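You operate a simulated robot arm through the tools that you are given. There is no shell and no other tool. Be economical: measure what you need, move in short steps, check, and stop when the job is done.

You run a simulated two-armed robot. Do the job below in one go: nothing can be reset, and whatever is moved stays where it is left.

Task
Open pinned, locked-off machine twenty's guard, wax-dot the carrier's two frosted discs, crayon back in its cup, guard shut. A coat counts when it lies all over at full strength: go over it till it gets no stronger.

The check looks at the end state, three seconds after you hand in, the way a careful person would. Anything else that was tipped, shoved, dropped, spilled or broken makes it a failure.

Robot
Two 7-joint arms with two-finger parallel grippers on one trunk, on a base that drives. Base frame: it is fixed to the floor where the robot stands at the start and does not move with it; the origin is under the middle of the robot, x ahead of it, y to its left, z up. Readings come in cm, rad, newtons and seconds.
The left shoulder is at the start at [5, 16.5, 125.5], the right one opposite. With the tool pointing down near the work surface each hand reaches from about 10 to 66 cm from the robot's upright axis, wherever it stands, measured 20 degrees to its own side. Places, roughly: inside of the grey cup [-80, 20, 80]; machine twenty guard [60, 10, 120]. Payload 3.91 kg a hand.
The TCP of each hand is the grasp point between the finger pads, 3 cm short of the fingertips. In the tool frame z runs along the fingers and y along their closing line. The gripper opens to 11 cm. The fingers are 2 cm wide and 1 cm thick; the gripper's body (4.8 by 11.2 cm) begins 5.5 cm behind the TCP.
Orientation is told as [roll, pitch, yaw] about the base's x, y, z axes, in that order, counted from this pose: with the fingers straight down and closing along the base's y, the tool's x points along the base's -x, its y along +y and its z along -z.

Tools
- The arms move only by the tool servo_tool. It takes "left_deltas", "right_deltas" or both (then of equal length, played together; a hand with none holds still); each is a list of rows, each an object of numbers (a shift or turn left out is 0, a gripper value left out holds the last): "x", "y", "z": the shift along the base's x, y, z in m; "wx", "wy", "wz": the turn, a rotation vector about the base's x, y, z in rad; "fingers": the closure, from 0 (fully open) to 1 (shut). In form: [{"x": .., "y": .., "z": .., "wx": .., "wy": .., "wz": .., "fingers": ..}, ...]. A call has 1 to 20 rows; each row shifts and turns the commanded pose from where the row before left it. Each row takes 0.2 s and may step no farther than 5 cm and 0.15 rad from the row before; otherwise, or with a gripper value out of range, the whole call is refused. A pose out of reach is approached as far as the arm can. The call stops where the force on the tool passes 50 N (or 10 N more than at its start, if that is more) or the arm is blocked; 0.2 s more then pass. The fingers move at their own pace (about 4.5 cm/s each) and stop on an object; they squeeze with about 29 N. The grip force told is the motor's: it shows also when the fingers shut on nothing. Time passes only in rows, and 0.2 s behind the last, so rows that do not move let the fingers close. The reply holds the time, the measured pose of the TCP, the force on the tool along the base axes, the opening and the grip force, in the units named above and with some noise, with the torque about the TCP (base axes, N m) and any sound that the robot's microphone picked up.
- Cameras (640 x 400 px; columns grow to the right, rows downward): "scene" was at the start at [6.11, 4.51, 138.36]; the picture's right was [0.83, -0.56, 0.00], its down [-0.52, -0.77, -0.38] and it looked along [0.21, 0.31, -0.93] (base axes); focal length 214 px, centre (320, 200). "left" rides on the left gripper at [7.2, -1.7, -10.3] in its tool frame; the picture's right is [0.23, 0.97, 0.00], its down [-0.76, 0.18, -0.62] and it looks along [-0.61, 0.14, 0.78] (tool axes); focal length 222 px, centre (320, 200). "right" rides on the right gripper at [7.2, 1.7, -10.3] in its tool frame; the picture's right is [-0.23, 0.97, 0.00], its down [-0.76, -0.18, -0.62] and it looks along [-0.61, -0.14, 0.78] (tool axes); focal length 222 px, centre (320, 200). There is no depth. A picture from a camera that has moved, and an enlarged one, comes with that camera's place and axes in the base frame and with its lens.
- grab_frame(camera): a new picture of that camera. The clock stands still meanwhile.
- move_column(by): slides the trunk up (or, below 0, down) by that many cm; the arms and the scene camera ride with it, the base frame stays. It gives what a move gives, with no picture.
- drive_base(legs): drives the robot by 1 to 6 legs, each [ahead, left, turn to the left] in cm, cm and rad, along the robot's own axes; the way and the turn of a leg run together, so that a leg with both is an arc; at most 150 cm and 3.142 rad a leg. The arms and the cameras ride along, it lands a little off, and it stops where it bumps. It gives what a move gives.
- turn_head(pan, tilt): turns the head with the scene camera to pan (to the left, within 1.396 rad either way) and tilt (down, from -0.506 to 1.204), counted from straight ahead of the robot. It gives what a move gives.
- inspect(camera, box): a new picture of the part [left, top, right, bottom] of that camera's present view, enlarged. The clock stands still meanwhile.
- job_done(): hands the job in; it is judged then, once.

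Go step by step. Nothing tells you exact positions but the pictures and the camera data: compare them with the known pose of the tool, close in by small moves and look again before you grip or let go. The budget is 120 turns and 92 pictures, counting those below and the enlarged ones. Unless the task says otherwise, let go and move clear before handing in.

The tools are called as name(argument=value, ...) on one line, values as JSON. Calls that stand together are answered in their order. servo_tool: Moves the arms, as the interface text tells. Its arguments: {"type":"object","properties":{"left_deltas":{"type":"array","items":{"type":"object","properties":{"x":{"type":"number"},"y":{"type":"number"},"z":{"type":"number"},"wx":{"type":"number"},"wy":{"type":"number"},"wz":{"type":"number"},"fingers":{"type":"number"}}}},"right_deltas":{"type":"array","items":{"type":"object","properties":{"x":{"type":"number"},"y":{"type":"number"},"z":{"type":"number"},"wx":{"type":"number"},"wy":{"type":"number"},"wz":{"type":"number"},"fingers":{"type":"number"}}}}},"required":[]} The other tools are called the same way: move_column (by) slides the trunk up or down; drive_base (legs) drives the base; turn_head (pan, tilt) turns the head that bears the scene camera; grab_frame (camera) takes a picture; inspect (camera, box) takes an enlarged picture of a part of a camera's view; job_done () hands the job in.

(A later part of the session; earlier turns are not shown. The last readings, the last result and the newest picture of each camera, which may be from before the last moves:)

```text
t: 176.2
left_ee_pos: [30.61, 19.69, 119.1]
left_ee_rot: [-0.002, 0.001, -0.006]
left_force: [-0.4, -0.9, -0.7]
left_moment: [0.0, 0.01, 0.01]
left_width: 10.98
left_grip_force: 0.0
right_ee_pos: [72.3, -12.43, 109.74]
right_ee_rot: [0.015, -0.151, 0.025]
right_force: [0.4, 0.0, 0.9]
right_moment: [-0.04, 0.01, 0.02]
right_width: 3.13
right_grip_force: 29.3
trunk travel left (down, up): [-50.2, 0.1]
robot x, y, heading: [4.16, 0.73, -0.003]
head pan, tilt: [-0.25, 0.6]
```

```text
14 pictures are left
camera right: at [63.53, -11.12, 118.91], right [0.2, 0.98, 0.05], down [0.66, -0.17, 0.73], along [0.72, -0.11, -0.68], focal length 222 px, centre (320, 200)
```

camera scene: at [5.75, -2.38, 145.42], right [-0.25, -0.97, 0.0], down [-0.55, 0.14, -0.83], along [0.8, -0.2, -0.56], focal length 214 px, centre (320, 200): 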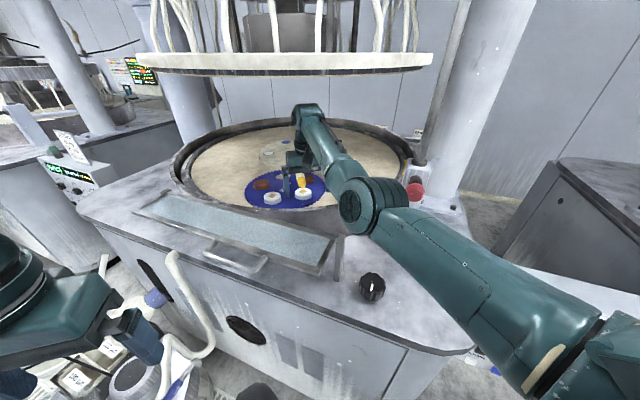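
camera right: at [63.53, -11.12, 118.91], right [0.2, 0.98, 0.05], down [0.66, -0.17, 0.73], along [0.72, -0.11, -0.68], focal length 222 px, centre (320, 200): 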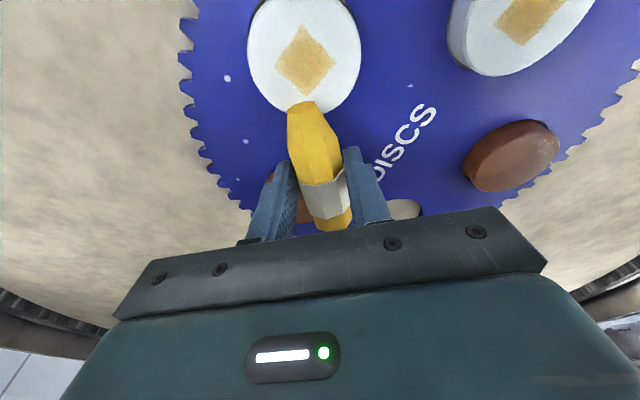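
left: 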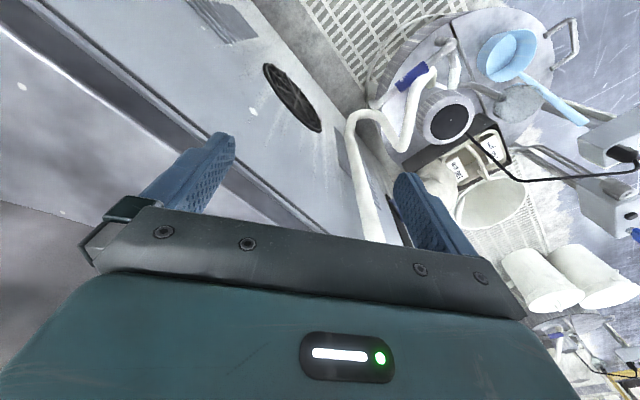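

Gripped (3.13). Lift, then back the robot 16 cm so that the arm stays stretched after pitching forward.

servo_tool(right_deltas=[{"z": 0.015}, {"z": 0.015}, {}])

drive_base(legs=[[-16, 0, 0]])

servo_tool(right_deltas=[{"wy": -0.1}, {"wy": -0.1, "x": 0.005}, {"wy": -0.1, "x": 0.01}, {"wy": -0.1, "x": 0.01}, {"wy": -0.1, "x": 0.01}, {"wy": -0.1, "x": 0.01, "z": 0.004}, {"wy": -0.1, "x": 0.01, "z": 0.004}, {"wy": -0.1, "x": 0.01, "z": 0.004}, {"wy": -0.1, "x": 0.01}, {"wy": -0.1, "x": 0.01}, {}])

grab_frame(camera="scene")

```text
t: 177.0
left_ee_pos: [30.6, 19.74, 118.96]
left_ee_rot: [-0.001, 0.001, -0.007]
left_force: [1.3, -0.1, 0.0]
left_moment: [-0.01, -0.01, -0.02]
left_width: 11.0
left_grip_force: 0.1
right_ee_pos: [72.14, -12.34, 112.87]
right_ee_rot: [0.016, -0.151, 0.026]
right_force: [0.5, -0.1, -0.7]
right_moment: [-0.02, -0.02, 0.01]
right_width: 3.09
right_grip_force: 29.2
trunk travel left (down, up): [-50.2, 0.1]
robot x, y, heading: [4.38, 0.38, -0.007]
head pan, tilt: [-0.25, 0.6]
```

```text
t: 178.4
left_ee_pos: [14.61, 19.92, 119.12]
left_ee_rot: [-0.002, -0.002, -0.005]
left_force: [0.0, -0.9, 0.3]
left_moment: [0.0, -0.05, 0.03]
left_width: 11.01
left_grip_force: 0.0
right_ee_pos: [56.32, -12.17, 112.77]
right_ee_rot: [0.015, -0.151, 0.025]
right_force: [-0.5, -0.8, 0.2]
right_moment: [0.0, -0.04, -0.01]
right_width: 3.09
right_grip_force: 29.0
trunk travel left (down, up): [-50.2, 0.1]
robot x, y, heading: [-11.58, 0.76, -0.005]
head pan, tilt: [-0.25, 0.6]
```

```text
t: 180.8
left_ee_pos: [14.7, 19.81, 119.02]
left_ee_rot: [0.0, 0.001, -0.006]
left_force: [-0.6, 0.6, -0.4]
left_moment: [-0.02, -0.02, -0.01]
left_width: 10.99
left_grip_force: 0.1
right_ee_pos: [70.54, -11.07, 114.03]
right_ee_rot: [-0.04, -1.152, 0.065]
right_force: [-0.3, -0.7, -1.2]
right_moment: [0.0, 0.03, -0.01]
right_width: 3.1
right_grip_force: 28.6
right hand out of reach, approached as far as the arm can: row 1, 2, 3, 4, 5, 6, 8
trunk travel left (down, up): [-50.2, 0.1]
robot x, y, heading: [-11.26, 0.63, -0.011]
head pan, tilt: [-0.25, 0.6]
```

```text
13 pictures are left
camera scene: at [-0.02, -2.0, 145.42], right [-0.25, -0.97, 0.0], down [-0.55, 0.14, -0.83], along [0.8, -0.21, -0.56], focal length 214 px, centre (320, 200)
```

scene: 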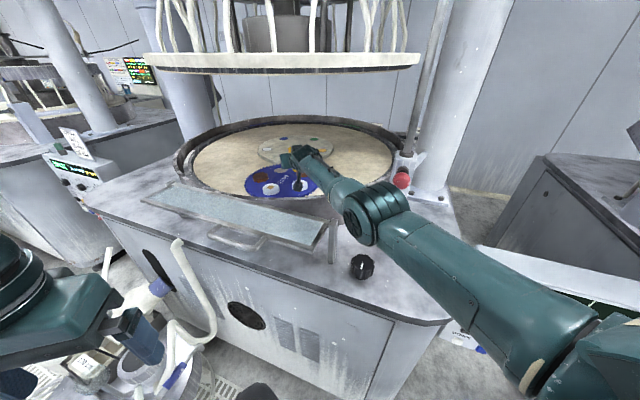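

servo_tool(right_deltas=[{"x": -0.018, "y": -0.004}, {"x": -0.018, "y": -0.004}, {}])

grab_frame(camera="right")

```text
t: 181.6
left_ee_pos: [14.8, 19.87, 119.04]
left_ee_rot: [-0.002, 0.001, -0.005]
left_force: [-0.1, 0.6, -0.5]
left_moment: [0.02, 0.02, 0.0]
left_width: 11.03
left_grip_force: 0.1
right_ee_pos: [67.17, -11.9, 113.91]
right_ee_rot: [-0.039, -1.149, 0.068]
right_force: [0.1, 0.9, -0.3]
right_moment: [0.0, 0.03, 0.01]
right_width: 3.08
right_grip_force: 28.6
trunk travel left (down, up): [-50.2, 0.1]
robot x, y, heading: [-11.8, 0.03, -0.007]
head pan, tilt: [-0.25, 0.6]
```

```text
12 pictures are left
camera right: at [54.64, -10.62, 111.55], right [0.07, 0.98, 0.19], down [-0.25, -0.17, 0.95], along [0.97, -0.11, 0.24], focal length 222 px, centre (320, 200)
```

right: 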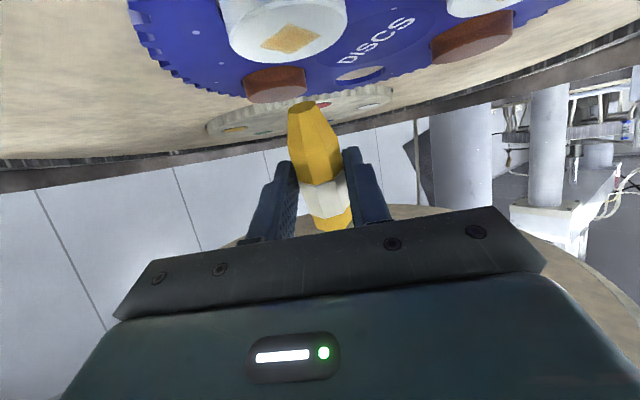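

The crayon points down; dot centre ≈0.4 cm farther than the tip. Descend toward contact gently.

servo_tool(right_deltas=[{"x": 0.004, "z": -0.015}, {"z": -0.012}, {}])

servo_tool(right_deltas=[{"z": -0.003}, {}])

servo_tool(right_deltas=[{"z": -0.002}, {}])

servo_tool(right_deltas=[{"z": -0.002}, {}])

```text
t: 182.2
left_ee_pos: [14.52, 19.75, 119.13]
left_ee_rot: [0.0, -0.002, -0.007]
left_force: [0.5, -0.2, -0.1]
left_moment: [-0.02, 0.03, -0.01]
left_width: 11.01
left_grip_force: 0.1
right_ee_pos: [67.86, -11.81, 114.42]
right_ee_rot: [-0.032, -1.189, 0.058]
right_force: [-8.5, -1.2, 20.9]
right_moment: [0.15, 3.69, 0.29]
right_width: 3.09
right_grip_force: 28.6
trunk travel left (down, up): [-50.2, 0.1]
robot x, y, heading: [-11.51, 0.53, -0.01]
head pan, tilt: [-0.25, 0.6]
stopped in row 2 (right hand): the force on the tool passed its limit (the readings are from after the stop); the commanded pose is now the measured one
```

```text
t: 182.8
left_ee_pos: [14.44, 19.82, 119.21]
left_ee_rot: [-0.001, -0.002, -0.006]
left_force: [0.1, 0.2, 0.4]
left_moment: [0.0, 0.0, 0.03]
left_width: 10.99
left_grip_force: 0.0
right_ee_pos: [67.68, -11.74, 114.59]
right_ee_rot: [-0.034, -1.196, 0.058]
right_force: [6.5, -1.2, 35.4]
right_moment: [0.26, 4.89, 0.13]
right_width: 3.13
right_grip_force: 29.2
trunk travel left (down, up): [-50.2, 0.1]
robot x, y, heading: [-11.21, 0.69, -0.006]
head pan, tilt: [-0.25, 0.6]
```

```text
t: 183.4
left_ee_pos: [14.38, 19.86, 119.16]
left_ee_rot: [-0.001, -0.004, -0.007]
left_force: [0.2, 0.6, -0.1]
left_moment: [-0.01, -0.01, 0.02]
left_width: 10.99
left_grip_force: 0.1
right_ee_pos: [67.68, -11.79, 114.53]
right_ee_rot: [-0.036, -1.2, 0.062]
right_force: [6.5, -3.7, 40.1]
right_moment: [0.23, 5.59, 0.4]
right_width: 3.12
right_grip_force: 29.2
trunk travel left (down, up): [-50.2, 0.1]
robot x, y, heading: [-11.49, 0.22, -0.008]
head pan, tilt: [-0.25, 0.6]
```

```text
t: 184.0
left_ee_pos: [14.28, 19.89, 119.23]
left_ee_rot: [-0.001, -0.005, -0.006]
left_force: [0.4, 0.7, 0.4]
left_moment: [-0.01, 0.0, 0.01]
left_width: 11.01
left_grip_force: 0.0
right_ee_pos: [67.67, -11.79, 114.62]
right_ee_rot: [-0.037, -1.203, 0.061]
right_force: [4.5, -5.1, 45.0]
right_moment: [0.17, 6.32, 0.71]
right_width: 3.11
right_grip_force: 29.6
trunk travel left (down, up): [-50.2, 0.1]
robot x, y, heading: [-11.19, 0.45, -0.011]
head pan, tilt: [-0.25, 0.6]
```

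The hand's camera bracket met the pan rim (moment shows contact 14 cm behind). Raise at once and use less pitch.

servo_tool(right_deltas=[{"z": 0.012}, {"z": 0.01}, {"wy": 0.1}, {"wy": 0.1}, {"wy": 0.1}, {"wy": 0.1}, {}])

grab_frame(camera="right")

```text
t: 185.6
left_ee_pos: [14.81, 19.81, 119.19]
left_ee_rot: [-0.002, -0.001, -0.007]
left_force: [-0.2, 0.0, 0.0]
left_moment: [-0.02, -0.02, -0.02]
left_width: 11.0
left_grip_force: 0.1
right_ee_pos: [66.73, -12.01, 115.07]
right_ee_rot: [-0.001, -0.774, 0.032]
right_force: [-0.4, -0.2, -0.2]
right_moment: [0.0, 0.03, -0.03]
right_width: 3.11
right_grip_force: 29.0
right hand out of reach, approached as far as the arm can: row 6
trunk travel left (down, up): [-50.2, 0.1]
robot x, y, heading: [-11.44, 0.55, -0.012]
head pan, tilt: [-0.25, 0.6]
```

```text
11 pictures are left
camera right: at [54.25, -10.82, 117.25], right [0.13, 0.98, 0.16], down [0.11, -0.17, 0.98], along [0.98, -0.11, -0.13], focal length 222 px, centre (320, 200)
```

right: 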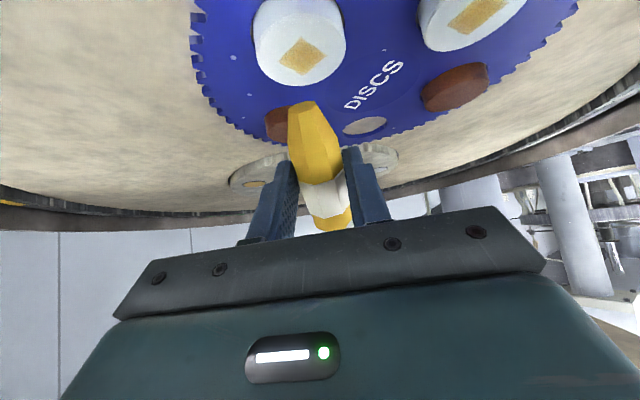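

Good. Drive 3 cm ahead for reach, then align: TCP target x≈68.9, y≈-11.8.

drive_base(legs=[[3, 0, 0]])

```text
t: 186.4
left_ee_pos: [17.68, 19.84, 118.99]
left_ee_rot: [-0.004, 0.0, -0.007]
left_force: [-0.2, -0.2, 0.3]
left_moment: [-0.01, 0.05, 0.0]
left_width: 11.01
left_grip_force: 0.1
right_ee_pos: [69.77, -12.0, 114.94]
right_ee_rot: [-0.001, -0.778, 0.031]
right_force: [0.1, 0.0, 0.1]
right_moment: [-0.02, 0.06, 0.01]
right_width: 3.08
right_grip_force: 28.8
trunk travel left (down, up): [-50.2, 0.1]
robot x, y, heading: [-8.37, 0.43, -0.007]
head pan, tilt: [-0.25, 0.6]
```

Rotate slightly back (pitch 0.70) to keep the camera above the rim, and descend in checked steps.

servo_tool(right_deltas=[{"wy": 0.078, "x": -0.0055, "y": 0.002}, {"z": -0.015}, {"z": -0.015}, {"z": -0.008}, {}])

grab_frame(camera="right")

```text
t: 187.6
left_ee_pos: [17.63, 19.8, 119.08]
left_ee_rot: [-0.002, -0.001, -0.008]
left_force: [0.2, -0.4, -0.5]
left_moment: [0.04, -0.04, 0.02]
left_width: 10.99
left_grip_force: 0.1
right_ee_pos: [68.74, -11.98, 111.19]
right_ee_rot: [0.003, -0.7, 0.029]
right_force: [-0.6, -0.4, -1.8]
right_moment: [0.04, -0.01, 0.01]
right_width: 3.1
right_grip_force: 29.4
right hand out of reach, approached as far as the arm can: row 1
trunk travel left (down, up): [-50.2, 0.1]
robot x, y, heading: [-8.92, 0.71, -0.01]
head pan, tilt: [-0.25, 0.6]
```

```text
10 pictures are left
camera right: at [56.43, -10.82, 114.39], right [0.14, 0.98, 0.15], down [0.19, -0.17, 0.97], along [0.97, -0.11, -0.21], focal length 222 px, centre (320, 200)
```

right: 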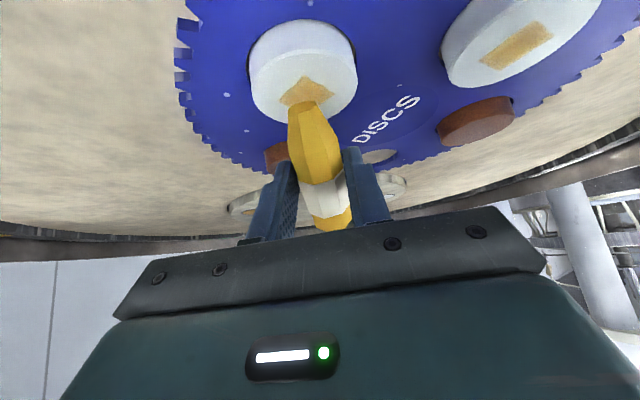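

Near contact. Drive 2 cm more for reach margin, then settle onto the dot.

drive_base(legs=[[2, 0, 0]])

servo_tool(right_deltas=[{"x": -0.015, "z": -0.006}, {}])

servo_tool(right_deltas=[{"z": -0.002}, {}])

```text
t: 188.4
left_ee_pos: [19.57, 19.62, 119.07]
left_ee_rot: [-0.002, 0.0, -0.007]
left_force: [-0.4, 0.7, -1.0]
left_moment: [0.01, 0.04, 0.0]
left_width: 10.99
left_grip_force: 0.2
right_ee_pos: [70.69, -12.02, 111.18]
right_ee_rot: [0.0, -0.698, 0.029]
right_force: [0.6, 0.4, -1.0]
right_moment: [-0.01, 0.02, -0.01]
right_width: 3.12
right_grip_force: 29.2
trunk travel left (down, up): [-50.2, 0.1]
robot x, y, heading: [-6.49, 0.62, -0.013]
head pan, tilt: [-0.25, 0.6]
```

```text
t: 189.0
left_ee_pos: [19.51, 19.78, 119.22]
left_ee_rot: [-0.001, -0.001, -0.007]
left_force: [-0.3, -0.1, 0.1]
left_moment: [0.03, 0.03, 0.0]
left_width: 10.98
left_grip_force: 0.0
right_ee_pos: [70.47, -11.83, 111.08]
right_ee_rot: [0.0, -0.706, 0.029]
right_force: [1.9, -2.1, 12.9]
right_moment: [-0.08, 0.2, 0.03]
right_width: 3.11
right_grip_force: 29.1
right hand out of reach, approached as far as the arm can: row 1
trunk travel left (down, up): [-50.2, 0.1]
robot x, y, heading: [-6.13, 0.44, -0.011]
head pan, tilt: [-0.25, 0.6]
```

```text
t: 189.6
left_ee_pos: [19.52, 19.81, 119.16]
left_ee_rot: [-0.002, -0.003, -0.006]
left_force: [0.2, 0.0, -0.2]
left_moment: [0.0, 0.01, 0.0]
left_width: 11.03
left_grip_force: 0.1
right_ee_pos: [70.51, -11.87, 110.82]
right_ee_rot: [0.001, -0.707, 0.029]
right_force: [5.1, -2.4, 18.9]
right_moment: [-0.14, 0.12, 0.05]
right_width: 3.1
right_grip_force: 29.0
trunk travel left (down, up): [-50.2, 0.1]
robot x, y, heading: [-6.4, 0.03, -0.009]
head pan, tilt: [-0.25, 0.6]
```

The reach notes come from the arm being too folded, not too stretched. Raise a little and back up 5 cm, then re-extend.

servo_tool(right_deltas=[{"z": 0.012}, {}])

drive_base(legs=[[-5, 0, 0]])

servo_tool(right_deltas=[{"x": 0.02}, {"x": 0.01}, {}])

```text
t: 190.2
left_ee_pos: [19.51, 19.93, 118.98]
left_ee_rot: [-0.003, -0.001, -0.007]
left_force: [0.0, 1.0, -0.6]
left_moment: [-0.01, -0.01, -0.01]
left_width: 10.98
left_grip_force: 0.0
right_ee_pos: [70.5, -11.68, 111.17]
right_ee_rot: [0.001, -0.693, 0.029]
right_force: [-0.4, 0.1, -0.4]
right_moment: [-0.01, 0.04, 0.0]
right_width: 3.13
right_grip_force: 29.0
trunk travel left (down, up): [-50.2, 0.1]
robot x, y, heading: [-6.38, 0.23, -0.007]
head pan, tilt: [-0.25, 0.6]
```

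```text
t: 191.1
left_ee_pos: [14.72, 19.7, 119.1]
left_ee_rot: [-0.002, -0.001, -0.008]
left_force: [-0.2, 0.1, -0.6]
left_moment: [0.0, -0.06, 0.04]
left_width: 11.02
left_grip_force: 0.0
right_ee_pos: [65.6, -11.74, 111.61]
right_ee_rot: [0.002, -0.697, 0.03]
right_force: [-0.4, -0.9, -0.8]
right_moment: [0.01, 0.05, -0.02]
right_width: 3.08
right_grip_force: 29.2
trunk travel left (down, up): [-50.2, 0.1]
robot x, y, heading: [-11.68, 0.23, -0.004]
head pan, tilt: [-0.25, 0.6]
```

```text
t: 191.9
left_ee_pos: [14.76, 19.68, 119.04]
left_ee_rot: [-0.002, 0.001, -0.007]
left_force: [-0.3, -0.1, 0.8]
left_moment: [0.01, -0.01, -0.03]
left_width: 10.96
left_grip_force: 0.1
right_ee_pos: [65.72, -11.9, 111.61]
right_ee_rot: [0.003, -0.696, 0.03]
right_force: [-0.5, -0.1, -0.9]
right_moment: [0.01, 0.0, 0.02]
right_width: 3.13
right_grip_force: 29.2
right hand out of reach, approached as far as the arm can: row 1, 2
trunk travel left (down, up): [-50.2, 0.1]
robot x, y, heading: [-11.44, 0.5, -0.007]
head pan, tilt: [-0.25, 0.6]
```

The limit is really forward reach (≈76 cm from the axis). Undo the unreached command, raise a bit, drive 8 cm ahead and come back over the dot.

servo_tool(right_deltas=[{"x": -0.02, "z": 0.01}, {"x": -0.02}, {}])

drive_base(legs=[[8, 0, 0]])

servo_tool(right_deltas=[{"x": -0.015}, {}])

```text
t: 192.7
left_ee_pos: [14.75, 19.83, 119.07]
left_ee_rot: [-0.002, -0.001, -0.006]
left_force: [0.3, -0.7, -0.3]
left_moment: [-0.01, -0.07, 0.0]
left_width: 11.0
left_grip_force: 0.1
right_ee_pos: [61.71, -11.9, 112.52]
right_ee_rot: [0.001, -0.696, 0.029]
right_force: [0.0, 0.1, -0.9]
right_moment: [-0.03, 0.03, 0.02]
right_width: 3.07
right_grip_force: 29.2
trunk travel left (down, up): [-50.2, 0.1]
robot x, y, heading: [-11.34, 0.84, -0.015]
head pan, tilt: [-0.25, 0.6]
```

```text
t: 193.8
left_ee_pos: [22.82, 19.76, 119.15]
left_ee_rot: [-0.001, 0.001, -0.007]
left_force: [-0.2, -0.9, 0.1]
left_moment: [0.02, -0.03, -0.03]
left_width: 11.01
left_grip_force: 0.1
right_ee_pos: [69.87, -11.92, 112.49]
right_ee_rot: [0.001, -0.696, 0.029]
right_force: [0.7, 0.5, -1.4]
right_moment: [-0.01, 0.02, 0.01]
right_width: 3.07
right_grip_force: 29.1
trunk travel left (down, up): [-50.2, 0.1]
robot x, y, heading: [-3.52, 0.5, -0.009]
head pan, tilt: [-0.25, 0.6]
```

```text
t: 194.4
left_ee_pos: [22.75, 19.74, 119.04]
left_ee_rot: [-0.002, -0.002, -0.005]
left_force: [0.4, -0.1, 0.4]
left_moment: [-0.04, 0.01, 0.0]
left_width: 10.98
left_grip_force: 0.0
right_ee_pos: [68.11, -11.97, 112.57]
right_ee_rot: [0.003, -0.697, 0.031]
right_force: [0.8, 0.4, -0.8]
right_moment: [0.02, -0.02, 0.0]
right_width: 3.09
right_grip_force: 28.7
trunk travel left (down, up): [-50.2, 0.1]
robot x, y, heading: [-3.37, 0.59, -0.001]
head pan, tilt: [-0.25, 0.6]
```

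servo_tool(right_deltas=[{"x": 0.006, "z": -0.01}, {"z": -0.002}, {}])

servo_tool(right_deltas=[{"z": -0.002}, {}])

inspect(camera="right", box=[230, 30, 400, 140])

```text
t: 195.2
left_ee_pos: [22.82, 19.79, 119.04]
left_ee_rot: [-0.001, -0.001, -0.005]
left_force: [-0.4, -0.1, 0.1]
left_moment: [-0.03, 0.0, -0.01]
left_width: 11.0
left_grip_force: 0.0
right_ee_pos: [68.83, -11.94, 111.35]
right_ee_rot: [0.0, -0.698, 0.031]
right_force: [-0.3, 0.3, -0.8]
right_moment: [0.05, -0.01, -0.01]
right_width: 3.09
right_grip_force: 29.1
trunk travel left (down, up): [-50.2, 0.1]
robot x, y, heading: [-3.49, 0.47, -0.003]
head pan, tilt: [-0.25, 0.6]
```

```text
t: 195.8
left_ee_pos: [22.69, 19.85, 119.08]
left_ee_rot: [-0.003, -0.001, -0.006]
left_force: [-0.2, 0.4, 1.3]
left_moment: [-0.01, 0.01, 0.01]
left_width: 10.97
left_grip_force: 0.1
right_ee_pos: [68.84, -11.91, 111.28]
right_ee_rot: [0.002, -0.699, 0.03]
right_force: [-0.5, -0.2, -0.6]
right_moment: [-0.02, 0.04, 0.0]
right_width: 3.09
right_grip_force: 28.9
trunk travel left (down, up): [-50.2, 0.1]
robot x, y, heading: [-3.51, 0.57, -0.008]
head pan, tilt: [-0.25, 0.6]
```

```text
3.64 times, centred on (315, 85) of right
camera zoom: at [56.54, -10.69, 114.41], right [0.14, 0.98, 0.15], down [0.19, -0.17, 0.97], along [0.97, -0.11, -0.21], focal length 808 px, centre (338, 618)
```

zoom: 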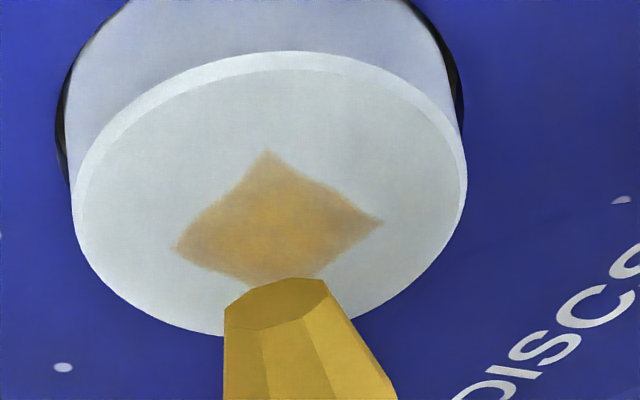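

servo_tool(right_deltas=[{"z": -0.003}, {}])

servo_tool(right_deltas=[{"z": -0.002}, {}])

servo_tool(right_deltas=[{"z": -0.002}, {}])

```text
t: 196.4
left_ee_pos: [22.71, 19.77, 118.99]
left_ee_rot: [-0.002, 0.0, -0.007]
left_force: [-0.1, 0.0, 0.4]
left_moment: [-0.01, 0.0, 0.03]
left_width: 11.01
left_grip_force: 0.0
right_ee_pos: [68.92, -11.92, 110.93]
right_ee_rot: [0.002, -0.698, 0.032]
right_force: [0.0, -0.3, 0.0]
right_moment: [-0.01, -0.02, -0.03]
right_width: 3.09
right_grip_force: 28.9
trunk travel left (down, up): [-50.2, 0.1]
robot x, y, heading: [-3.51, 0.6, -0.002]
head pan, tilt: [-0.25, 0.6]
```

```text
t: 197.0
left_ee_pos: [22.69, 19.72, 119.11]
left_ee_rot: [-0.001, 0.0, -0.005]
left_force: [0.3, -0.5, 0.2]
left_moment: [0.04, 0.03, 0.03]
left_width: 11.0
left_grip_force: 0.2
right_ee_pos: [68.81, -11.94, 110.64]
right_ee_rot: [0.002, -0.696, 0.031]
right_force: [-0.1, -0.2, 0.4]
right_moment: [-0.01, 0.04, -0.01]
right_width: 3.12
right_grip_force: 29.2
trunk travel left (down, up): [-50.2, 0.1]
robot x, y, heading: [-3.24, 0.32, -0.003]
head pan, tilt: [-0.25, 0.6]
```

```text
t: 197.6
left_ee_pos: [22.78, 19.8, 119.13]
left_ee_rot: [-0.003, -0.002, -0.007]
left_force: [0.5, 0.2, 0.0]
left_moment: [-0.01, -0.01, 0.0]
left_width: 11.0
left_grip_force: 0.2
right_ee_pos: [68.86, -11.87, 110.67]
right_ee_rot: [0.001, -0.7, 0.031]
right_force: [0.1, -0.1, 4.5]
right_moment: [0.02, 0.04, 0.01]
right_width: 3.06
right_grip_force: 28.9
trunk travel left (down, up): [-50.2, 0.1]
robot x, y, heading: [-3.87, 0.55, -0.008]
head pan, tilt: [-0.25, 0.6]
```

Contact at 4.5 N. Raster the right dot both ways at ~8–10 N, watching the grip.

servo_tool(right_deltas=[{"x": -0.009, "z": -0.001}, {"x": -0.009}, {"y": 0.006}, {"y": -0.006}, {"y": -0.006}, {"x": 0.004, "y": -0.005}, {"y": 0.0073}, {"y": 0.0073}, {"y": 0.0073}, {"x": 0.004, "y": 0.004}, {"y": -0.0075}, {"y": -0.0075}, {"y": -0.0075}, {"y": -0.0075}, {"x": 0.004, "y": -0.002}, {"y": 0.0085}, {"y": 0.0085}, {"y": 0.0085}, {"y": 0.0085}, {"x": 0.004}])

servo_tool(right_deltas=[{"y": -0.0085}, {"y": -0.0085}, {"y": -0.0085}, {"y": -0.0085}, {"x": 0.004}, {"y": 0.0085}, {"y": 0.0085}, {"y": 0.0085}, {"y": 0.0085}, {"x": 0.004, "y": -0.002}, {"y": -0.0075}, {"y": -0.0075}, {"y": -0.0075}, {"y": -0.0075}, {"x": 0.004, "y": 0.004}, {"y": 0.0073}, {"y": 0.0073}, {"y": 0.0073}, {"x": 0.004, "y": -0.005}, {"y": -0.006}])

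```text
t: 201.8
left_ee_pos: [22.49, 19.77, 119.0]
left_ee_rot: [-0.002, -0.005, -0.006]
left_force: [0.7, -0.1, -0.4]
left_moment: [0.01, 0.01, -0.03]
left_width: 10.99
left_grip_force: 0.1
right_ee_pos: [68.4, -10.11, 110.55]
right_ee_rot: [0.001, -0.7, 0.031]
right_force: [-4.6, -1.3, 13.1]
right_moment: [-0.06, 0.43, 0.04]
right_width: 3.1
right_grip_force: 29.0
trunk travel left (down, up): [-50.2, 0.1]
robot x, y, heading: [-3.35, 0.42, -0.009]
head pan, tilt: [-0.25, 0.6]
```

```text
t: 206.0
left_ee_pos: [22.69, 19.85, 119.04]
left_ee_rot: [-0.003, -0.004, -0.006]
left_force: [0.2, 0.3, -0.4]
left_moment: [0.02, 0.02, 0.01]
left_width: 10.99
left_grip_force: 0.1
right_ee_pos: [70.27, -11.85, 110.62]
right_ee_rot: [0.005, -0.702, 0.032]
right_force: [1.1, 3.6, 10.7]
right_moment: [0.15, 0.15, -0.04]
right_width: 3.11
right_grip_force: 28.9
trunk travel left (down, up): [-50.2, 0.1]
robot x, y, heading: [-3.55, 0.45, -0.003]
head pan, tilt: [-0.25, 0.6]
```

Grip holds. Now lines along x.

servo_tool(right_deltas=[{"y": -0.006}, {"x": -0.005, "y": -0.006}, {"x": -0.0073}, {"x": -0.0073}, {"x": -0.0073}, {"x": -0.004, "y": 0.004}, {"x": 0.0075}, {"x": 0.0075}, {"x": 0.0075}, {"x": 0.0075}, {"x": 0.002, "y": 0.004}, {"x": -0.0085}, {"x": -0.0085}, {"x": -0.0085}, {"x": -0.0085}, {"y": 0.004}, {"x": 0.0085}, {"x": 0.0085}, {"x": 0.0085}, {"x": 0.0085}])

servo_tool(right_deltas=[{"y": 0.004}, {"x": -0.0085}, {"x": -0.0085}, {"x": -0.0085}, {"x": -0.0085}, {"y": 0.004, "x": 0.002}, {"x": 0.0075}, {"x": 0.0075}, {"x": 0.0075}, {"x": 0.0075}, {"y": 0.004, "x": -0.004}, {"x": -0.0073}, {"x": -0.0073}, {"x": -0.0073}, {"y": 0.004, "x": 0.005}, {"x": 0.006}, {"x": 0.006}, {"x": -0.003, "y": -0.008}, {"x": -0.003, "y": -0.008}])

servo_tool(right_deltas=[{"z": 0.015}, {}])

inspect(camera="right", box=[230, 30, 400, 140])

```text
t: 210.2
left_ee_pos: [22.56, 19.81, 119.11]
left_ee_rot: [-0.002, -0.001, -0.006]
left_force: [-0.7, 1.4, 0.4]
left_moment: [0.05, 0.03, 0.01]
left_width: 11.02
left_grip_force: 0.1
right_ee_pos: [70.27, -12.01, 110.64]
right_ee_rot: [0.002, -0.699, 0.031]
right_force: [-1.5, -0.8, 8.8]
right_moment: [0.0, 0.23, 0.0]
right_width: 3.1
right_grip_force: 29.4
trunk travel left (down, up): [-50.2, 0.1]
robot x, y, heading: [-3.53, 0.16, -0.006]
head pan, tilt: [-0.25, 0.6]
```

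```text
t: 214.2
left_ee_pos: [22.75, 19.8, 119.08]
left_ee_rot: [-0.003, -0.001, -0.004]
left_force: [0.5, 0.4, 0.1]
left_moment: [0.0, 0.0, -0.01]
left_width: 10.99
left_grip_force: 0.1
right_ee_pos: [68.69, -11.94, 110.54]
right_ee_rot: [0.004, -0.698, 0.032]
right_force: [0.2, 1.6, 7.1]
right_moment: [0.06, 0.15, -0.04]
right_width: 3.08
right_grip_force: 28.7
trunk travel left (down, up): [-50.2, 0.1]
robot x, y, heading: [-3.15, 0.18, -0.008]
head pan, tilt: [-0.25, 0.6]
```

```text
t: 214.8
left_ee_pos: [22.86, 19.7, 119.05]
left_ee_rot: [-0.002, 0.001, -0.006]
left_force: [0.1, 0.0, 0.0]
left_moment: [0.0, 0.0, -0.04]
left_width: 11.0
left_grip_force: 0.1
right_ee_pos: [68.73, -12.05, 111.86]
right_ee_rot: [0.001, -0.697, 0.031]
right_force: [0.8, -1.5, 0.2]
right_moment: [-0.01, 0.03, 0.01]
right_width: 3.09
right_grip_force: 28.9
trunk travel left (down, up): [-50.2, 0.1]
robot x, y, heading: [-3.28, 0.4, -0.006]
head pan, tilt: [-0.25, 0.6]
```

```text
3.64 times, centred on (315, 85) of right
camera zoom: at [56.48, -10.79, 115.07], right [0.14, 0.98, 0.15], down [0.19, -0.17, 0.97], along [0.97, -0.11, -0.21], focal length 808 px, centre (338, 618)
```

zoom: 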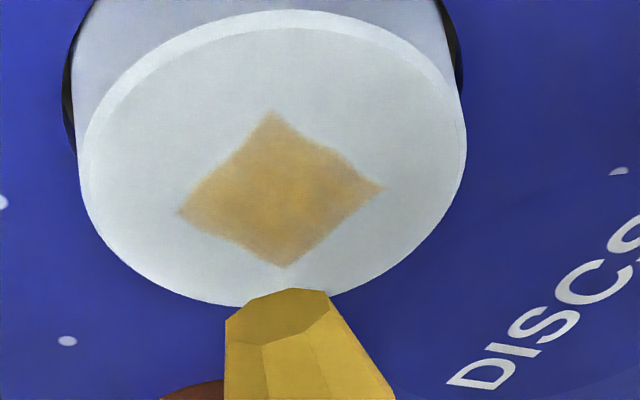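

Mostly gold; the near/left sides a bit paler. One more raster along this square's sides, biased nearer, then check.

servo_tool(right_deltas=[{"x": -0.02, "y": 0.003}, {"z": -0.0085}, {"z": -0.0075}, {"x": 0.0051, "y": 0.0035}, {"x": 0.0051, "y": 0.0035}, {"x": 0.0051, "y": 0.0035}, {"x": 0.0051, "y": 0.0035}, {"x": 0.0021, "y": -0.003}, {"x": -0.0051, "y": -0.0035}, {"x": -0.0051, "y": -0.0035}, {"x": -0.0051, "y": -0.0035}, {"x": -0.0051, "y": -0.0035}, {"x": 0.0021, "y": -0.003}, {"x": 0.0051, "y": 0.0035}, {"x": 0.0051, "y": 0.0035}, {"x": 0.0051, "y": 0.0035}, {"x": 0.0051, "y": 0.0035}, {"x": 0.0021, "y": -0.003}])

servo_tool(right_deltas=[{"x": -0.0051, "y": -0.0035}, {"x": -0.0051, "y": -0.0035}, {"x": -0.0051, "y": -0.0035}, {"x": -0.0051, "y": -0.0035}, {"x": 0.0021, "y": -0.003}, {"x": 0.0051, "y": 0.0035}, {"x": 0.0051, "y": 0.0035}, {"x": 0.0051, "y": 0.0035}, {"x": 0.0051, "y": 0.0035}, {"x": 0.0021, "y": -0.003}, {"x": -0.0051, "y": -0.0035}, {"x": -0.0051, "y": -0.0035}, {"x": -0.0051, "y": -0.0035}, {"x": -0.0051, "y": -0.0035}, {"x": 0.0021, "y": -0.003}, {"x": 0.0051, "y": 0.0035}, {"x": 0.0051, "y": 0.0035}, {"x": 0.0051, "y": 0.0035}, {"x": 0.0051, "y": 0.0035}])

servo_tool(right_deltas=[{"x": -0.0031, "y": 0.0045}, {"x": -0.0031, "y": 0.0045}, {"x": -0.0031, "y": 0.0045}, {"x": -0.0031, "y": 0.0045}, {"x": -0.0051, "y": -0.0035}, {"x": -0.0051, "y": -0.0035}, {"x": -0.0051, "y": -0.0035}, {"x": -0.0051, "y": -0.0035}, {"x": 0.0031, "y": -0.0045}, {"x": 0.0031, "y": -0.0045}, {"x": 0.0031, "y": -0.0045}, {"x": 0.0031, "y": -0.0045}, {"x": -0.002, "y": 0.006}, {"x": -0.002, "y": 0.006}, {"x": 0.0051, "y": 0.0035}, {"x": 0.0051, "y": 0.0035}, {"x": 0.0051, "y": 0.0035}, {"x": 0.003, "y": 0.002}, {"x": 0.003, "y": -0.0045}, {"x": 0.003, "y": -0.0045}])

servo_tool(right_deltas=[{"z": 0.015}, {"z": 0.005}, {}])

inspect(camera="right", box=[230, 20, 400, 130])

```text
t: 218.6
left_ee_pos: [22.55, 19.85, 119.14]
left_ee_rot: [0.0, -0.002, -0.004]
left_force: [-0.2, -0.2, -0.4]
left_moment: [-0.01, 0.01, 0.0]
left_width: 11.03
left_grip_force: 0.1
right_ee_pos: [69.22, -11.08, 110.52]
right_ee_rot: [0.003, -0.7, 0.033]
right_force: [-2.3, 2.6, 11.5]
right_moment: [0.17, 0.33, -0.07]
right_width: 3.08
right_grip_force: 28.8
trunk travel left (down, up): [-50.2, 0.1]
robot x, y, heading: [-3.59, 0.91, -0.01]
head pan, tilt: [-0.25, 0.6]
```

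```text
t: 222.6
left_ee_pos: [22.69, 19.83, 119.1]
left_ee_rot: [-0.002, -0.002, -0.008]
left_force: [-0.3, -0.7, -0.2]
left_moment: [0.02, -0.04, 0.04]
left_width: 11.03
left_grip_force: 0.0
right_ee_pos: [69.98, -11.94, 110.46]
right_ee_rot: [0.003, -0.698, 0.029]
right_force: [-1.9, -0.5, 4.5]
right_moment: [-0.02, 0.14, 0.03]
right_width: 3.1
right_grip_force: 28.7
trunk travel left (down, up): [-50.2, 0.1]
robot x, y, heading: [-3.26, 0.54, -0.007]
head pan, tilt: [-0.25, 0.6]
```

```text
t: 226.8
left_ee_pos: [22.71, 19.83, 119.08]
left_ee_rot: [-0.001, -0.001, -0.005]
left_force: [0.6, 0.7, 0.6]
left_moment: [-0.01, -0.03, -0.01]
left_width: 11.0
left_grip_force: 0.1
right_ee_pos: [69.96, -11.75, 110.44]
right_ee_rot: [0.002, -0.701, 0.033]
right_force: [-0.6, 0.8, 5.3]
right_moment: [0.11, 0.12, -0.05]
right_width: 3.1
right_grip_force: 28.7
trunk travel left (down, up): [-50.2, 0.1]
robot x, y, heading: [-3.22, 0.29, -0.009]
head pan, tilt: [-0.25, 0.6]
```

```text
t: 227.6
left_ee_pos: [22.74, 19.69, 118.97]
left_ee_rot: [-0.003, 0.0, -0.005]
left_force: [1.0, -0.3, -0.7]
left_moment: [-0.03, 0.01, -0.04]
left_width: 11.0
left_grip_force: 0.1
right_ee_pos: [69.93, -11.79, 112.34]
right_ee_rot: [0.003, -0.696, 0.03]
right_force: [-0.5, 0.2, -0.9]
right_moment: [-0.02, 0.02, 0.0]
right_width: 3.08
right_grip_force: 29.1
trunk travel left (down, up): [-50.2, 0.1]
robot x, y, heading: [-3.43, 0.27, -0.006]
head pan, tilt: [-0.25, 0.6]
```

```text
3.64 times, centred on (315, 75) of right
camera zoom: at [57.64, -10.66, 115.51], right [0.14, 0.98, 0.15], down [0.19, -0.17, 0.97], along [0.97, -0.11, -0.21], focal length 808 px, centre (338, 654)
```

zoom: 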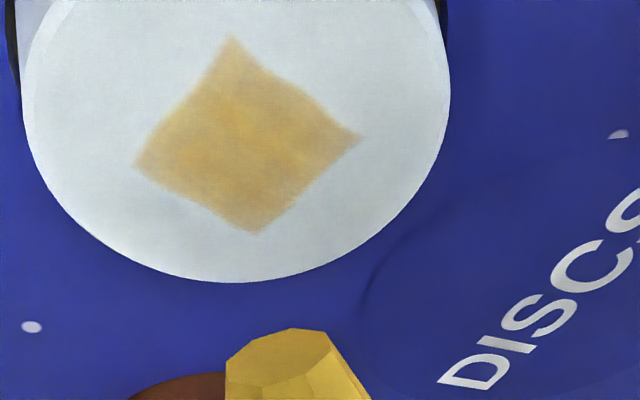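

Even now. One more blind saturating pass on the right dot.

servo_tool(right_deltas=[{"x": -0.0305, "y": 0.0015}, {"z": -0.0105}, {"z": -0.0105}, {"x": 0.0051, "y": 0.0035}, {"x": 0.0051, "y": 0.0035}, {"x": 0.0051, "y": 0.0035}, {"x": 0.0051, "y": 0.0035}, {"x": 0.0021, "y": -0.003}, {"x": -0.0051, "y": -0.0035}, {"x": -0.0051, "y": -0.0035}, {"x": -0.0051, "y": -0.0035}, {"x": -0.0051, "y": -0.0035}, {"x": 0.0021, "y": -0.003}, {"x": 0.0051, "y": 0.0035}, {"x": 0.0051, "y": 0.0035}, {"x": 0.0051, "y": 0.0035}, {"x": 0.0051, "y": 0.0035}, {"x": 0.0021, "y": -0.003}])

servo_tool(right_deltas=[{"x": -0.0051, "y": -0.0035}, {"x": -0.0051, "y": -0.0035}, {"x": -0.0051, "y": -0.0035}, {"x": -0.0051, "y": -0.0035}, {"x": 0.0021, "y": -0.003}, {"x": 0.0051, "y": 0.0035}, {"x": 0.0051, "y": 0.0035}, {"x": 0.0051, "y": 0.0035}, {"x": 0.0051, "y": 0.0035}, {"x": 0.0021, "y": -0.003}, {"x": -0.0051, "y": -0.0035}, {"x": -0.0051, "y": -0.0035}, {"x": -0.0051, "y": -0.0035}, {"x": -0.0051, "y": -0.0035}, {"x": 0.0021, "y": -0.003}, {"x": 0.0051, "y": 0.0035}, {"x": 0.0051, "y": 0.0035}, {"x": 0.0051, "y": 0.0035}, {"x": 0.0051, "y": 0.0035}])

servo_tool(right_deltas=[{"z": 0.015}, {"z": 0.008, "x": -0.0165}, {"y": 0.03}, {"y": 0.04}, {"y": 0.035, "x": -0.003}, {}])

inspect(camera="right", box=[230, 20, 400, 130])

```text
t: 231.4
left_ee_pos: [22.6, 19.82, 119.17]
left_ee_rot: [-0.002, -0.003, -0.004]
left_force: [-0.3, 0.2, 0.1]
left_moment: [0.04, -0.01, 0.0]
left_width: 11.01
left_grip_force: 0.1
right_ee_pos: [69.45, -11.02, 110.4]
right_ee_rot: [0.003, -0.699, 0.03]
right_force: [-4.2, 2.8, 11.0]
right_moment: [0.08, 0.37, -0.04]
right_width: 3.09
right_grip_force: 29.1
trunk travel left (down, up): [-50.2, 0.1]
robot x, y, heading: [-3.72, 0.56, -0.005]
head pan, tilt: [-0.25, 0.6]
```

```text
t: 235.4
left_ee_pos: [22.58, 19.77, 119.01]
left_ee_rot: [-0.002, -0.001, -0.006]
left_force: [-0.1, 0.6, -0.3]
left_moment: [-0.01, 0.02, -0.03]
left_width: 11.0
left_grip_force: 0.0
right_ee_pos: [70.06, -12.12, 110.39]
right_ee_rot: [0.002, -0.699, 0.027]
right_force: [-1.0, -1.7, 7.1]
right_moment: [-0.07, 0.24, 0.01]
right_width: 3.07
right_grip_force: 29.2
trunk travel left (down, up): [-50.2, 0.1]
robot x, y, heading: [-3.69, 0.6, -0.009]
head pan, tilt: [-0.25, 0.6]
```

```text
t: 236.8
left_ee_pos: [22.66, 19.67, 119.03]
left_ee_rot: [-0.001, 0.0, -0.005]
left_force: [1.4, 0.1, -0.5]
left_moment: [0.03, 0.0, 0.04]
left_width: 11.0
left_grip_force: 0.1
right_ee_pos: [68.21, -1.53, 112.65]
right_ee_rot: [0.001, -0.697, 0.029]
right_force: [-0.8, -0.8, -1.4]
right_moment: [0.03, 0.01, 0.02]
right_width: 3.09
right_grip_force: 29.3
trunk travel left (down, up): [-50.2, 0.1]
robot x, y, heading: [-3.32, 0.44, -0.006]
head pan, tilt: [-0.25, 0.6]
```

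```text
3.64 times, centred on (315, 75) of right
camera zoom: at [55.91, -0.51, 115.83], right [0.14, 0.98, 0.15], down [0.19, -0.17, 0.97], along [0.97, -0.11, -0.21], focal length 808 px, centre (338, 654)
```

zoom: 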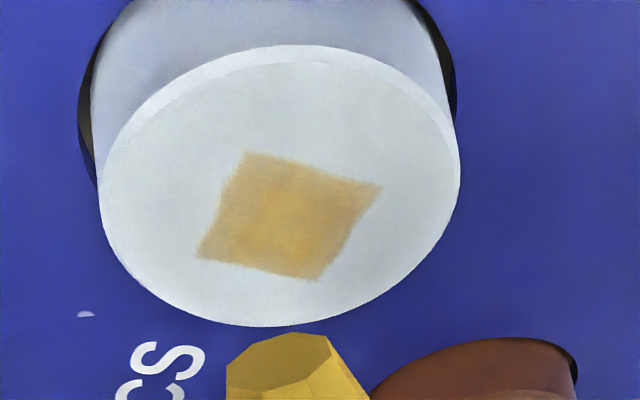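

The dot is centred under the tip. Two-way pass on the left dot for the paler near/left corners.

servo_tool(right_deltas=[{"x": -0.017, "y": -0.002}, {"z": -0.011}, {"z": -0.0115}, {"x": 0.0034, "y": 0.0047}, {"x": 0.0034, "y": 0.0047}, {"x": 0.0034, "y": 0.0047}, {"x": 0.0034, "y": 0.0047}, {"x": 0.0031, "y": -0.0022}, {"x": -0.0034, "y": -0.0047}, {"x": -0.0034, "y": -0.0047}, {"x": -0.0034, "y": -0.0047}, {"x": -0.0034, "y": -0.0047}, {"x": 0.0031, "y": -0.0022}, {"x": 0.0034, "y": 0.0047}, {"x": 0.0034, "y": 0.0047}, {"x": 0.0034, "y": 0.0047}, {"x": 0.0034, "y": 0.0047}, {"x": 0.0031, "y": -0.0022}])

servo_tool(right_deltas=[{"x": -0.0034, "y": -0.0047}, {"x": -0.0034, "y": -0.0047}, {"x": -0.0034, "y": -0.0047}, {"x": -0.0034, "y": -0.0047}, {"x": 0.0031, "y": -0.0022}, {"x": 0.0034, "y": 0.0047}, {"x": 0.0034, "y": 0.0047}, {"x": 0.0034, "y": 0.0047}, {"x": 0.0034, "y": 0.0047}, {"x": 0.0031, "y": -0.0022}, {"x": -0.0034, "y": -0.0047}, {"x": -0.0034, "y": -0.0047}, {"x": -0.0034, "y": -0.0047}, {"x": -0.0034, "y": -0.0047}, {"x": 0.0031, "y": -0.0022}, {"x": 0.0034, "y": 0.0047}, {"x": 0.0034, "y": 0.0047}, {"x": 0.0034, "y": 0.0047}, {"x": 0.0034, "y": 0.0047}])

servo_tool(right_deltas=[{"x": -0.0047, "y": 0.0033}, {"x": -0.0047, "y": 0.0033}, {"x": -0.0047, "y": 0.0033}, {"x": -0.0047, "y": 0.0033}, {"x": -0.0023, "y": -0.0031}, {"x": 0.0047, "y": -0.0033}, {"x": 0.0047, "y": -0.0033}, {"x": 0.0047, "y": -0.0033}, {"x": 0.0047, "y": -0.0033}, {"x": -0.0023, "y": -0.0031}, {"x": -0.0047, "y": 0.0033}, {"x": -0.0047, "y": 0.0033}, {"x": -0.0047, "y": 0.0033}, {"x": -0.0047, "y": 0.0033}, {"x": -0.0023, "y": -0.0031}, {"x": 0.0047, "y": -0.0033}, {"x": 0.0047, "y": -0.0033}, {"x": 0.0047, "y": -0.0033}, {"x": 0.0047, "y": -0.0033}, {"x": -0.0023, "y": -0.0031}])

servo_tool(right_deltas=[{"x": -0.0047, "y": 0.0033}, {"x": -0.0047, "y": 0.0033}, {"x": -0.0047, "y": 0.0033}, {"x": -0.0047, "y": 0.0033}, {"x": -0.0023, "y": -0.0031}, {"x": 0.0047, "y": -0.0033}, {"x": 0.0047, "y": -0.0033}, {"x": 0.0047, "y": -0.0033}, {"x": 0.0047, "y": -0.0033}, {"x": -0.0023, "y": -0.0031}, {"x": -0.0047, "y": 0.0033}, {"x": -0.0047, "y": 0.0033}, {"x": -0.0047, "y": 0.0033}, {"x": -0.0047, "y": 0.0033}])

servo_tool(right_deltas=[{"z": 0.015}, {"z": 0.01, "x": 0.01}, {}])

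inspect(camera="right", box=[200, 0, 400, 130])

```text
t: 240.6
left_ee_pos: [22.68, 19.82, 119.07]
left_ee_rot: [-0.003, -0.001, -0.006]
left_force: [-0.9, -0.3, 0.5]
left_moment: [-0.01, 0.05, 0.0]
left_width: 10.99
left_grip_force: 0.1
right_ee_pos: [68.77, -0.55, 110.49]
right_ee_rot: [0.002, -0.698, 0.03]
right_force: [-1.7, 1.5, 4.4]
right_moment: [0.09, 0.16, 0.01]
right_width: 3.09
right_grip_force: 29.0
trunk travel left (down, up): [-50.2, 0.1]
robot x, y, heading: [-3.78, 0.52, -0.012]
head pan, tilt: [-0.25, 0.6]
```

```text
t: 244.6
left_ee_pos: [22.74, 19.77, 119.04]
left_ee_rot: [-0.003, -0.002, -0.007]
left_force: [0.3, 0.2, -0.5]
left_moment: [0.0, 0.01, 0.0]
left_width: 10.95
left_grip_force: 0.0
right_ee_pos: [69.73, -1.41, 110.24]
right_ee_rot: [0.001, -0.7, 0.03]
right_force: [-0.9, -1.5, 1.5]
right_moment: [-0.02, 0.06, 0.01]
right_width: 3.08
right_grip_force: 28.7
trunk travel left (down, up): [-50.2, 0.1]
robot x, y, heading: [-3.55, 0.35, -0.011]
head pan, tilt: [-0.25, 0.6]
```

```text
t: 248.8
left_ee_pos: [22.71, 19.75, 119.04]
left_ee_rot: [-0.003, -0.001, -0.006]
left_force: [-0.1, 0.2, -1.1]
left_moment: [0.02, -0.03, -0.02]
left_width: 10.97
left_grip_force: 0.0
right_ee_pos: [68.97, -2.33, 110.34]
right_ee_rot: [0.004, -0.699, 0.03]
right_force: [-0.9, 1.3, 2.3]
right_moment: [0.05, 0.05, 0.0]
right_width: 3.09
right_grip_force: 28.7
trunk travel left (down, up): [-50.2, 0.1]
robot x, y, heading: [-3.61, 0.24, -0.007]
head pan, tilt: [-0.25, 0.6]
```

```text
t: 251.8
left_ee_pos: [22.73, 19.82, 119.04]
left_ee_rot: [-0.001, 0.0, -0.005]
left_force: [-0.2, -0.4, 1.0]
left_moment: [-0.01, 0.0, -0.01]
left_width: 11.0
left_grip_force: 0.1
right_ee_pos: [66.55, -1.76, 110.29]
right_ee_rot: [0.001, -0.695, 0.03]
right_force: [0.5, -0.5, 0.8]
right_moment: [-0.03, 0.03, 0.0]
right_width: 3.08
right_grip_force: 29.3
trunk travel left (down, up): [-50.2, 0.1]
robot x, y, heading: [-3.59, 0.43, -0.004]
head pan, tilt: [-0.25, 0.6]
```

```text
t: 252.6
left_ee_pos: [22.69, 19.85, 119.16]
left_ee_rot: [-0.002, -0.001, -0.006]
left_force: [-0.8, 0.0, 0.2]
left_moment: [-0.02, -0.01, -0.02]
left_width: 11.0
left_grip_force: 0.0
right_ee_pos: [67.6, -1.56, 112.81]
right_ee_rot: [0.002, -0.698, 0.03]
right_force: [-0.5, 0.3, -0.7]
right_moment: [0.0, -0.04, -0.03]
right_width: 3.1
right_grip_force: 28.7
trunk travel left (down, up): [-50.2, 0.1]
robot x, y, heading: [-3.52, 0.52, -0.008]
head pan, tilt: [-0.25, 0.6]
```

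```text
3.08 times, centred on (300, 65) of right
camera zoom: at [55.21, -0.47, 116.01], right [0.14, 0.98, 0.15], down [0.19, -0.17, 0.97], along [0.97, -0.11, -0.21], focal length 684 px, centre (382, 615)
```

zoom: 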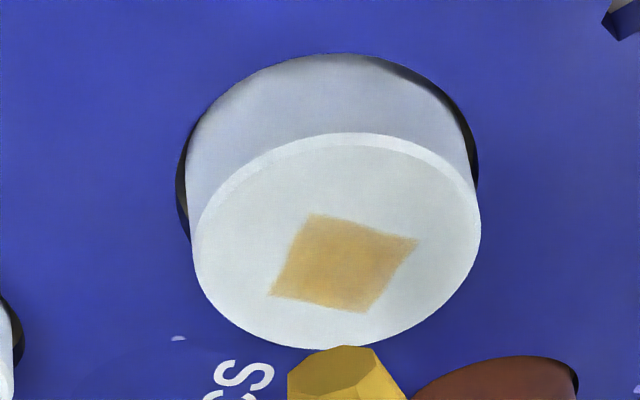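

Left dot is even now. One last full-pressure blind pass on it, then leave.

servo_tool(right_deltas=[{"x": -0.009, "y": -0.0005}, {"z": -0.0135}, {"z": -0.0135}, {"x": 0.0034, "y": 0.0047}, {"x": 0.0034, "y": 0.0047}, {"x": 0.0034, "y": 0.0047}, {"x": 0.0034, "y": 0.0047}, {"x": 0.0031, "y": -0.0022}, {"x": -0.0034, "y": -0.0047}, {"x": -0.0034, "y": -0.0047}, {"x": -0.0034, "y": -0.0047}, {"x": -0.0034, "y": -0.0047}, {"x": 0.0031, "y": -0.0022}, {"x": 0.0034, "y": 0.0047}, {"x": 0.0034, "y": 0.0047}, {"x": 0.0034, "y": 0.0047}, {"x": 0.0034, "y": 0.0047}, {"x": 0.0031, "y": -0.0022}])

servo_tool(right_deltas=[{"x": -0.0034, "y": -0.0047}, {"x": -0.0034, "y": -0.0047}, {"x": -0.0034, "y": -0.0047}, {"x": -0.0034, "y": -0.0047}, {"x": 0.0031, "y": -0.0022}, {"x": 0.0034, "y": 0.0047}, {"x": 0.0034, "y": 0.0047}, {"x": 0.0034, "y": 0.0047}, {"x": 0.0034, "y": 0.0047}, {"x": 0.0031, "y": -0.0022}, {"x": -0.0034, "y": -0.0047}, {"x": -0.0034, "y": -0.0047}, {"x": -0.0034, "y": -0.0047}, {"x": -0.0034, "y": -0.0047}, {"x": 0.0031, "y": -0.0022}, {"x": 0.0034, "y": 0.0047}, {"x": 0.0034, "y": 0.0047}, {"x": 0.0034, "y": 0.0047}, {"x": 0.0034, "y": 0.0047}])

servo_tool(right_deltas=[{"z": 0.015}, {"z": 0.015, "x": -0.01}, {"z": 0.01, "x": -0.02}, {}])

```text
t: 256.4
left_ee_pos: [22.55, 19.76, 119.15]
left_ee_rot: [-0.001, -0.003, -0.004]
left_force: [0.2, -0.2, 0.1]
left_moment: [-0.02, -0.03, 0.0]
left_width: 11.02
left_grip_force: 0.1
right_ee_pos: [68.65, -0.41, 110.27]
right_ee_rot: [0.003, -0.701, 0.03]
right_force: [-4.2, 1.5, 12.1]
right_moment: [0.07, 0.39, -0.06]
right_width: 3.1
right_grip_force: 29.1
trunk travel left (down, up): [-50.2, 0.1]
robot x, y, heading: [-3.56, 0.12, -0.008]
head pan, tilt: [-0.25, 0.6]
```

```text
t: 260.4
left_ee_pos: [22.67, 19.8, 119.15]
left_ee_rot: [-0.001, -0.002, -0.007]
left_force: [0.0, 0.8, -0.2]
left_moment: [0.0, 0.0, -0.01]
left_width: 11.02
left_grip_force: 0.0
right_ee_pos: [69.84, -1.31, 110.19]
right_ee_rot: [0.001, -0.698, 0.03]
right_force: [-1.3, -3.3, 12.5]
right_moment: [-0.14, 0.24, 0.08]
right_width: 3.11
right_grip_force: 28.7
trunk travel left (down, up): [-50.2, 0.1]
robot x, y, heading: [-3.65, 0.74, -0.008]
head pan, tilt: [-0.25, 0.6]
```

```text
t: 261.4
left_ee_pos: [22.63, 19.76, 119.06]
left_ee_rot: [-0.003, 0.0, -0.006]
left_force: [-0.4, 0.6, 0.4]
left_moment: [-0.02, 0.01, 0.01]
left_width: 11.01
left_grip_force: 0.0
right_ee_pos: [66.87, -1.09, 113.9]
right_ee_rot: [0.003, -0.697, 0.033]
right_force: [0.3, -0.1, -0.9]
right_moment: [0.02, -0.01, 0.01]
right_width: 3.11
right_grip_force: 29.0
trunk travel left (down, up): [-50.2, 0.1]
robot x, y, heading: [-3.67, 0.47, -0.008]
head pan, tilt: [-0.25, 0.6]
```

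Both dots done. Now the crayon: raise the hand over the rim, back off 17 cm, then fold the arm in.

servo_tool(right_deltas=[{"z": 0.015}, {"z": 0.015}, {}])

drive_base(legs=[[-18, 0, 0]])

servo_tool(right_deltas=[{"x": -0.03, "y": -0.01, "z": 0.01}, {"x": -0.03, "y": -0.01, "z": 0.01}, {"x": -0.03, "y": -0.015}, {"x": -0.03, "y": -0.015, "wy": 0.1}, {"x": -0.03, "y": -0.015, "wy": 0.1}, {"x": -0.02, "wy": 0.1}, {"wy": 0.1}, {}])

```text
t: 262.2
left_ee_pos: [22.74, 19.78, 119.07]
left_ee_rot: [-0.001, 0.0, -0.006]
left_force: [-0.2, 0.4, -0.3]
left_moment: [-0.04, 0.0, -0.02]
left_width: 11.0
left_grip_force: 0.0
right_ee_pos: [67.01, -1.26, 117.05]
right_ee_rot: [0.002, -0.697, 0.032]
right_force: [-0.1, -0.6, -0.6]
right_moment: [0.02, 0.03, -0.03]
right_width: 3.11
right_grip_force: 28.5
trunk travel left (down, up): [-50.2, 0.1]
robot x, y, heading: [-3.72, 0.21, -0.011]
head pan, tilt: [-0.25, 0.6]
```

```text
t: 263.7
left_ee_pos: [4.61, 20.0, 119.17]
left_ee_rot: [-0.001, -0.001, -0.005]
left_force: [-0.5, 0.2, 0.5]
left_moment: [-0.01, 0.0, -0.01]
left_width: 11.0
left_grip_force: 0.1
right_ee_pos: [48.96, -1.22, 117.14]
right_ee_rot: [0.002, -0.697, 0.031]
right_force: [-0.3, 0.5, 0.2]
right_moment: [0.01, 0.0, -0.02]
right_width: 3.08
right_grip_force: 29.1
trunk travel left (down, up): [-50.2, 0.1]
robot x, y, heading: [-21.52, 0.33, -0.005]
head pan, tilt: [-0.25, 0.6]
```

```text
t: 265.5
left_ee_pos: [4.79, 20.03, 119.04]
left_ee_rot: [-0.002, 0.002, -0.006]
left_force: [-0.8, 0.2, -0.2]
left_moment: [-0.03, -0.01, 0.0]
left_width: 11.02
left_grip_force: 0.1
right_ee_pos: [37.26, -7.09, 115.14]
right_ee_rot: [0.016, -0.298, 0.027]
right_force: [0.3, -0.4, -0.8]
right_moment: [0.02, 0.0, 0.02]
right_width: 3.09
right_grip_force: 29.1
right hand out of reach, approached as far as the arm can: row 5, 6, 7
trunk travel left (down, up): [-50.2, 0.1]
robot x, y, heading: [-21.58, 0.32, -0.006]
head pan, tilt: [-0.25, 0.6]
```

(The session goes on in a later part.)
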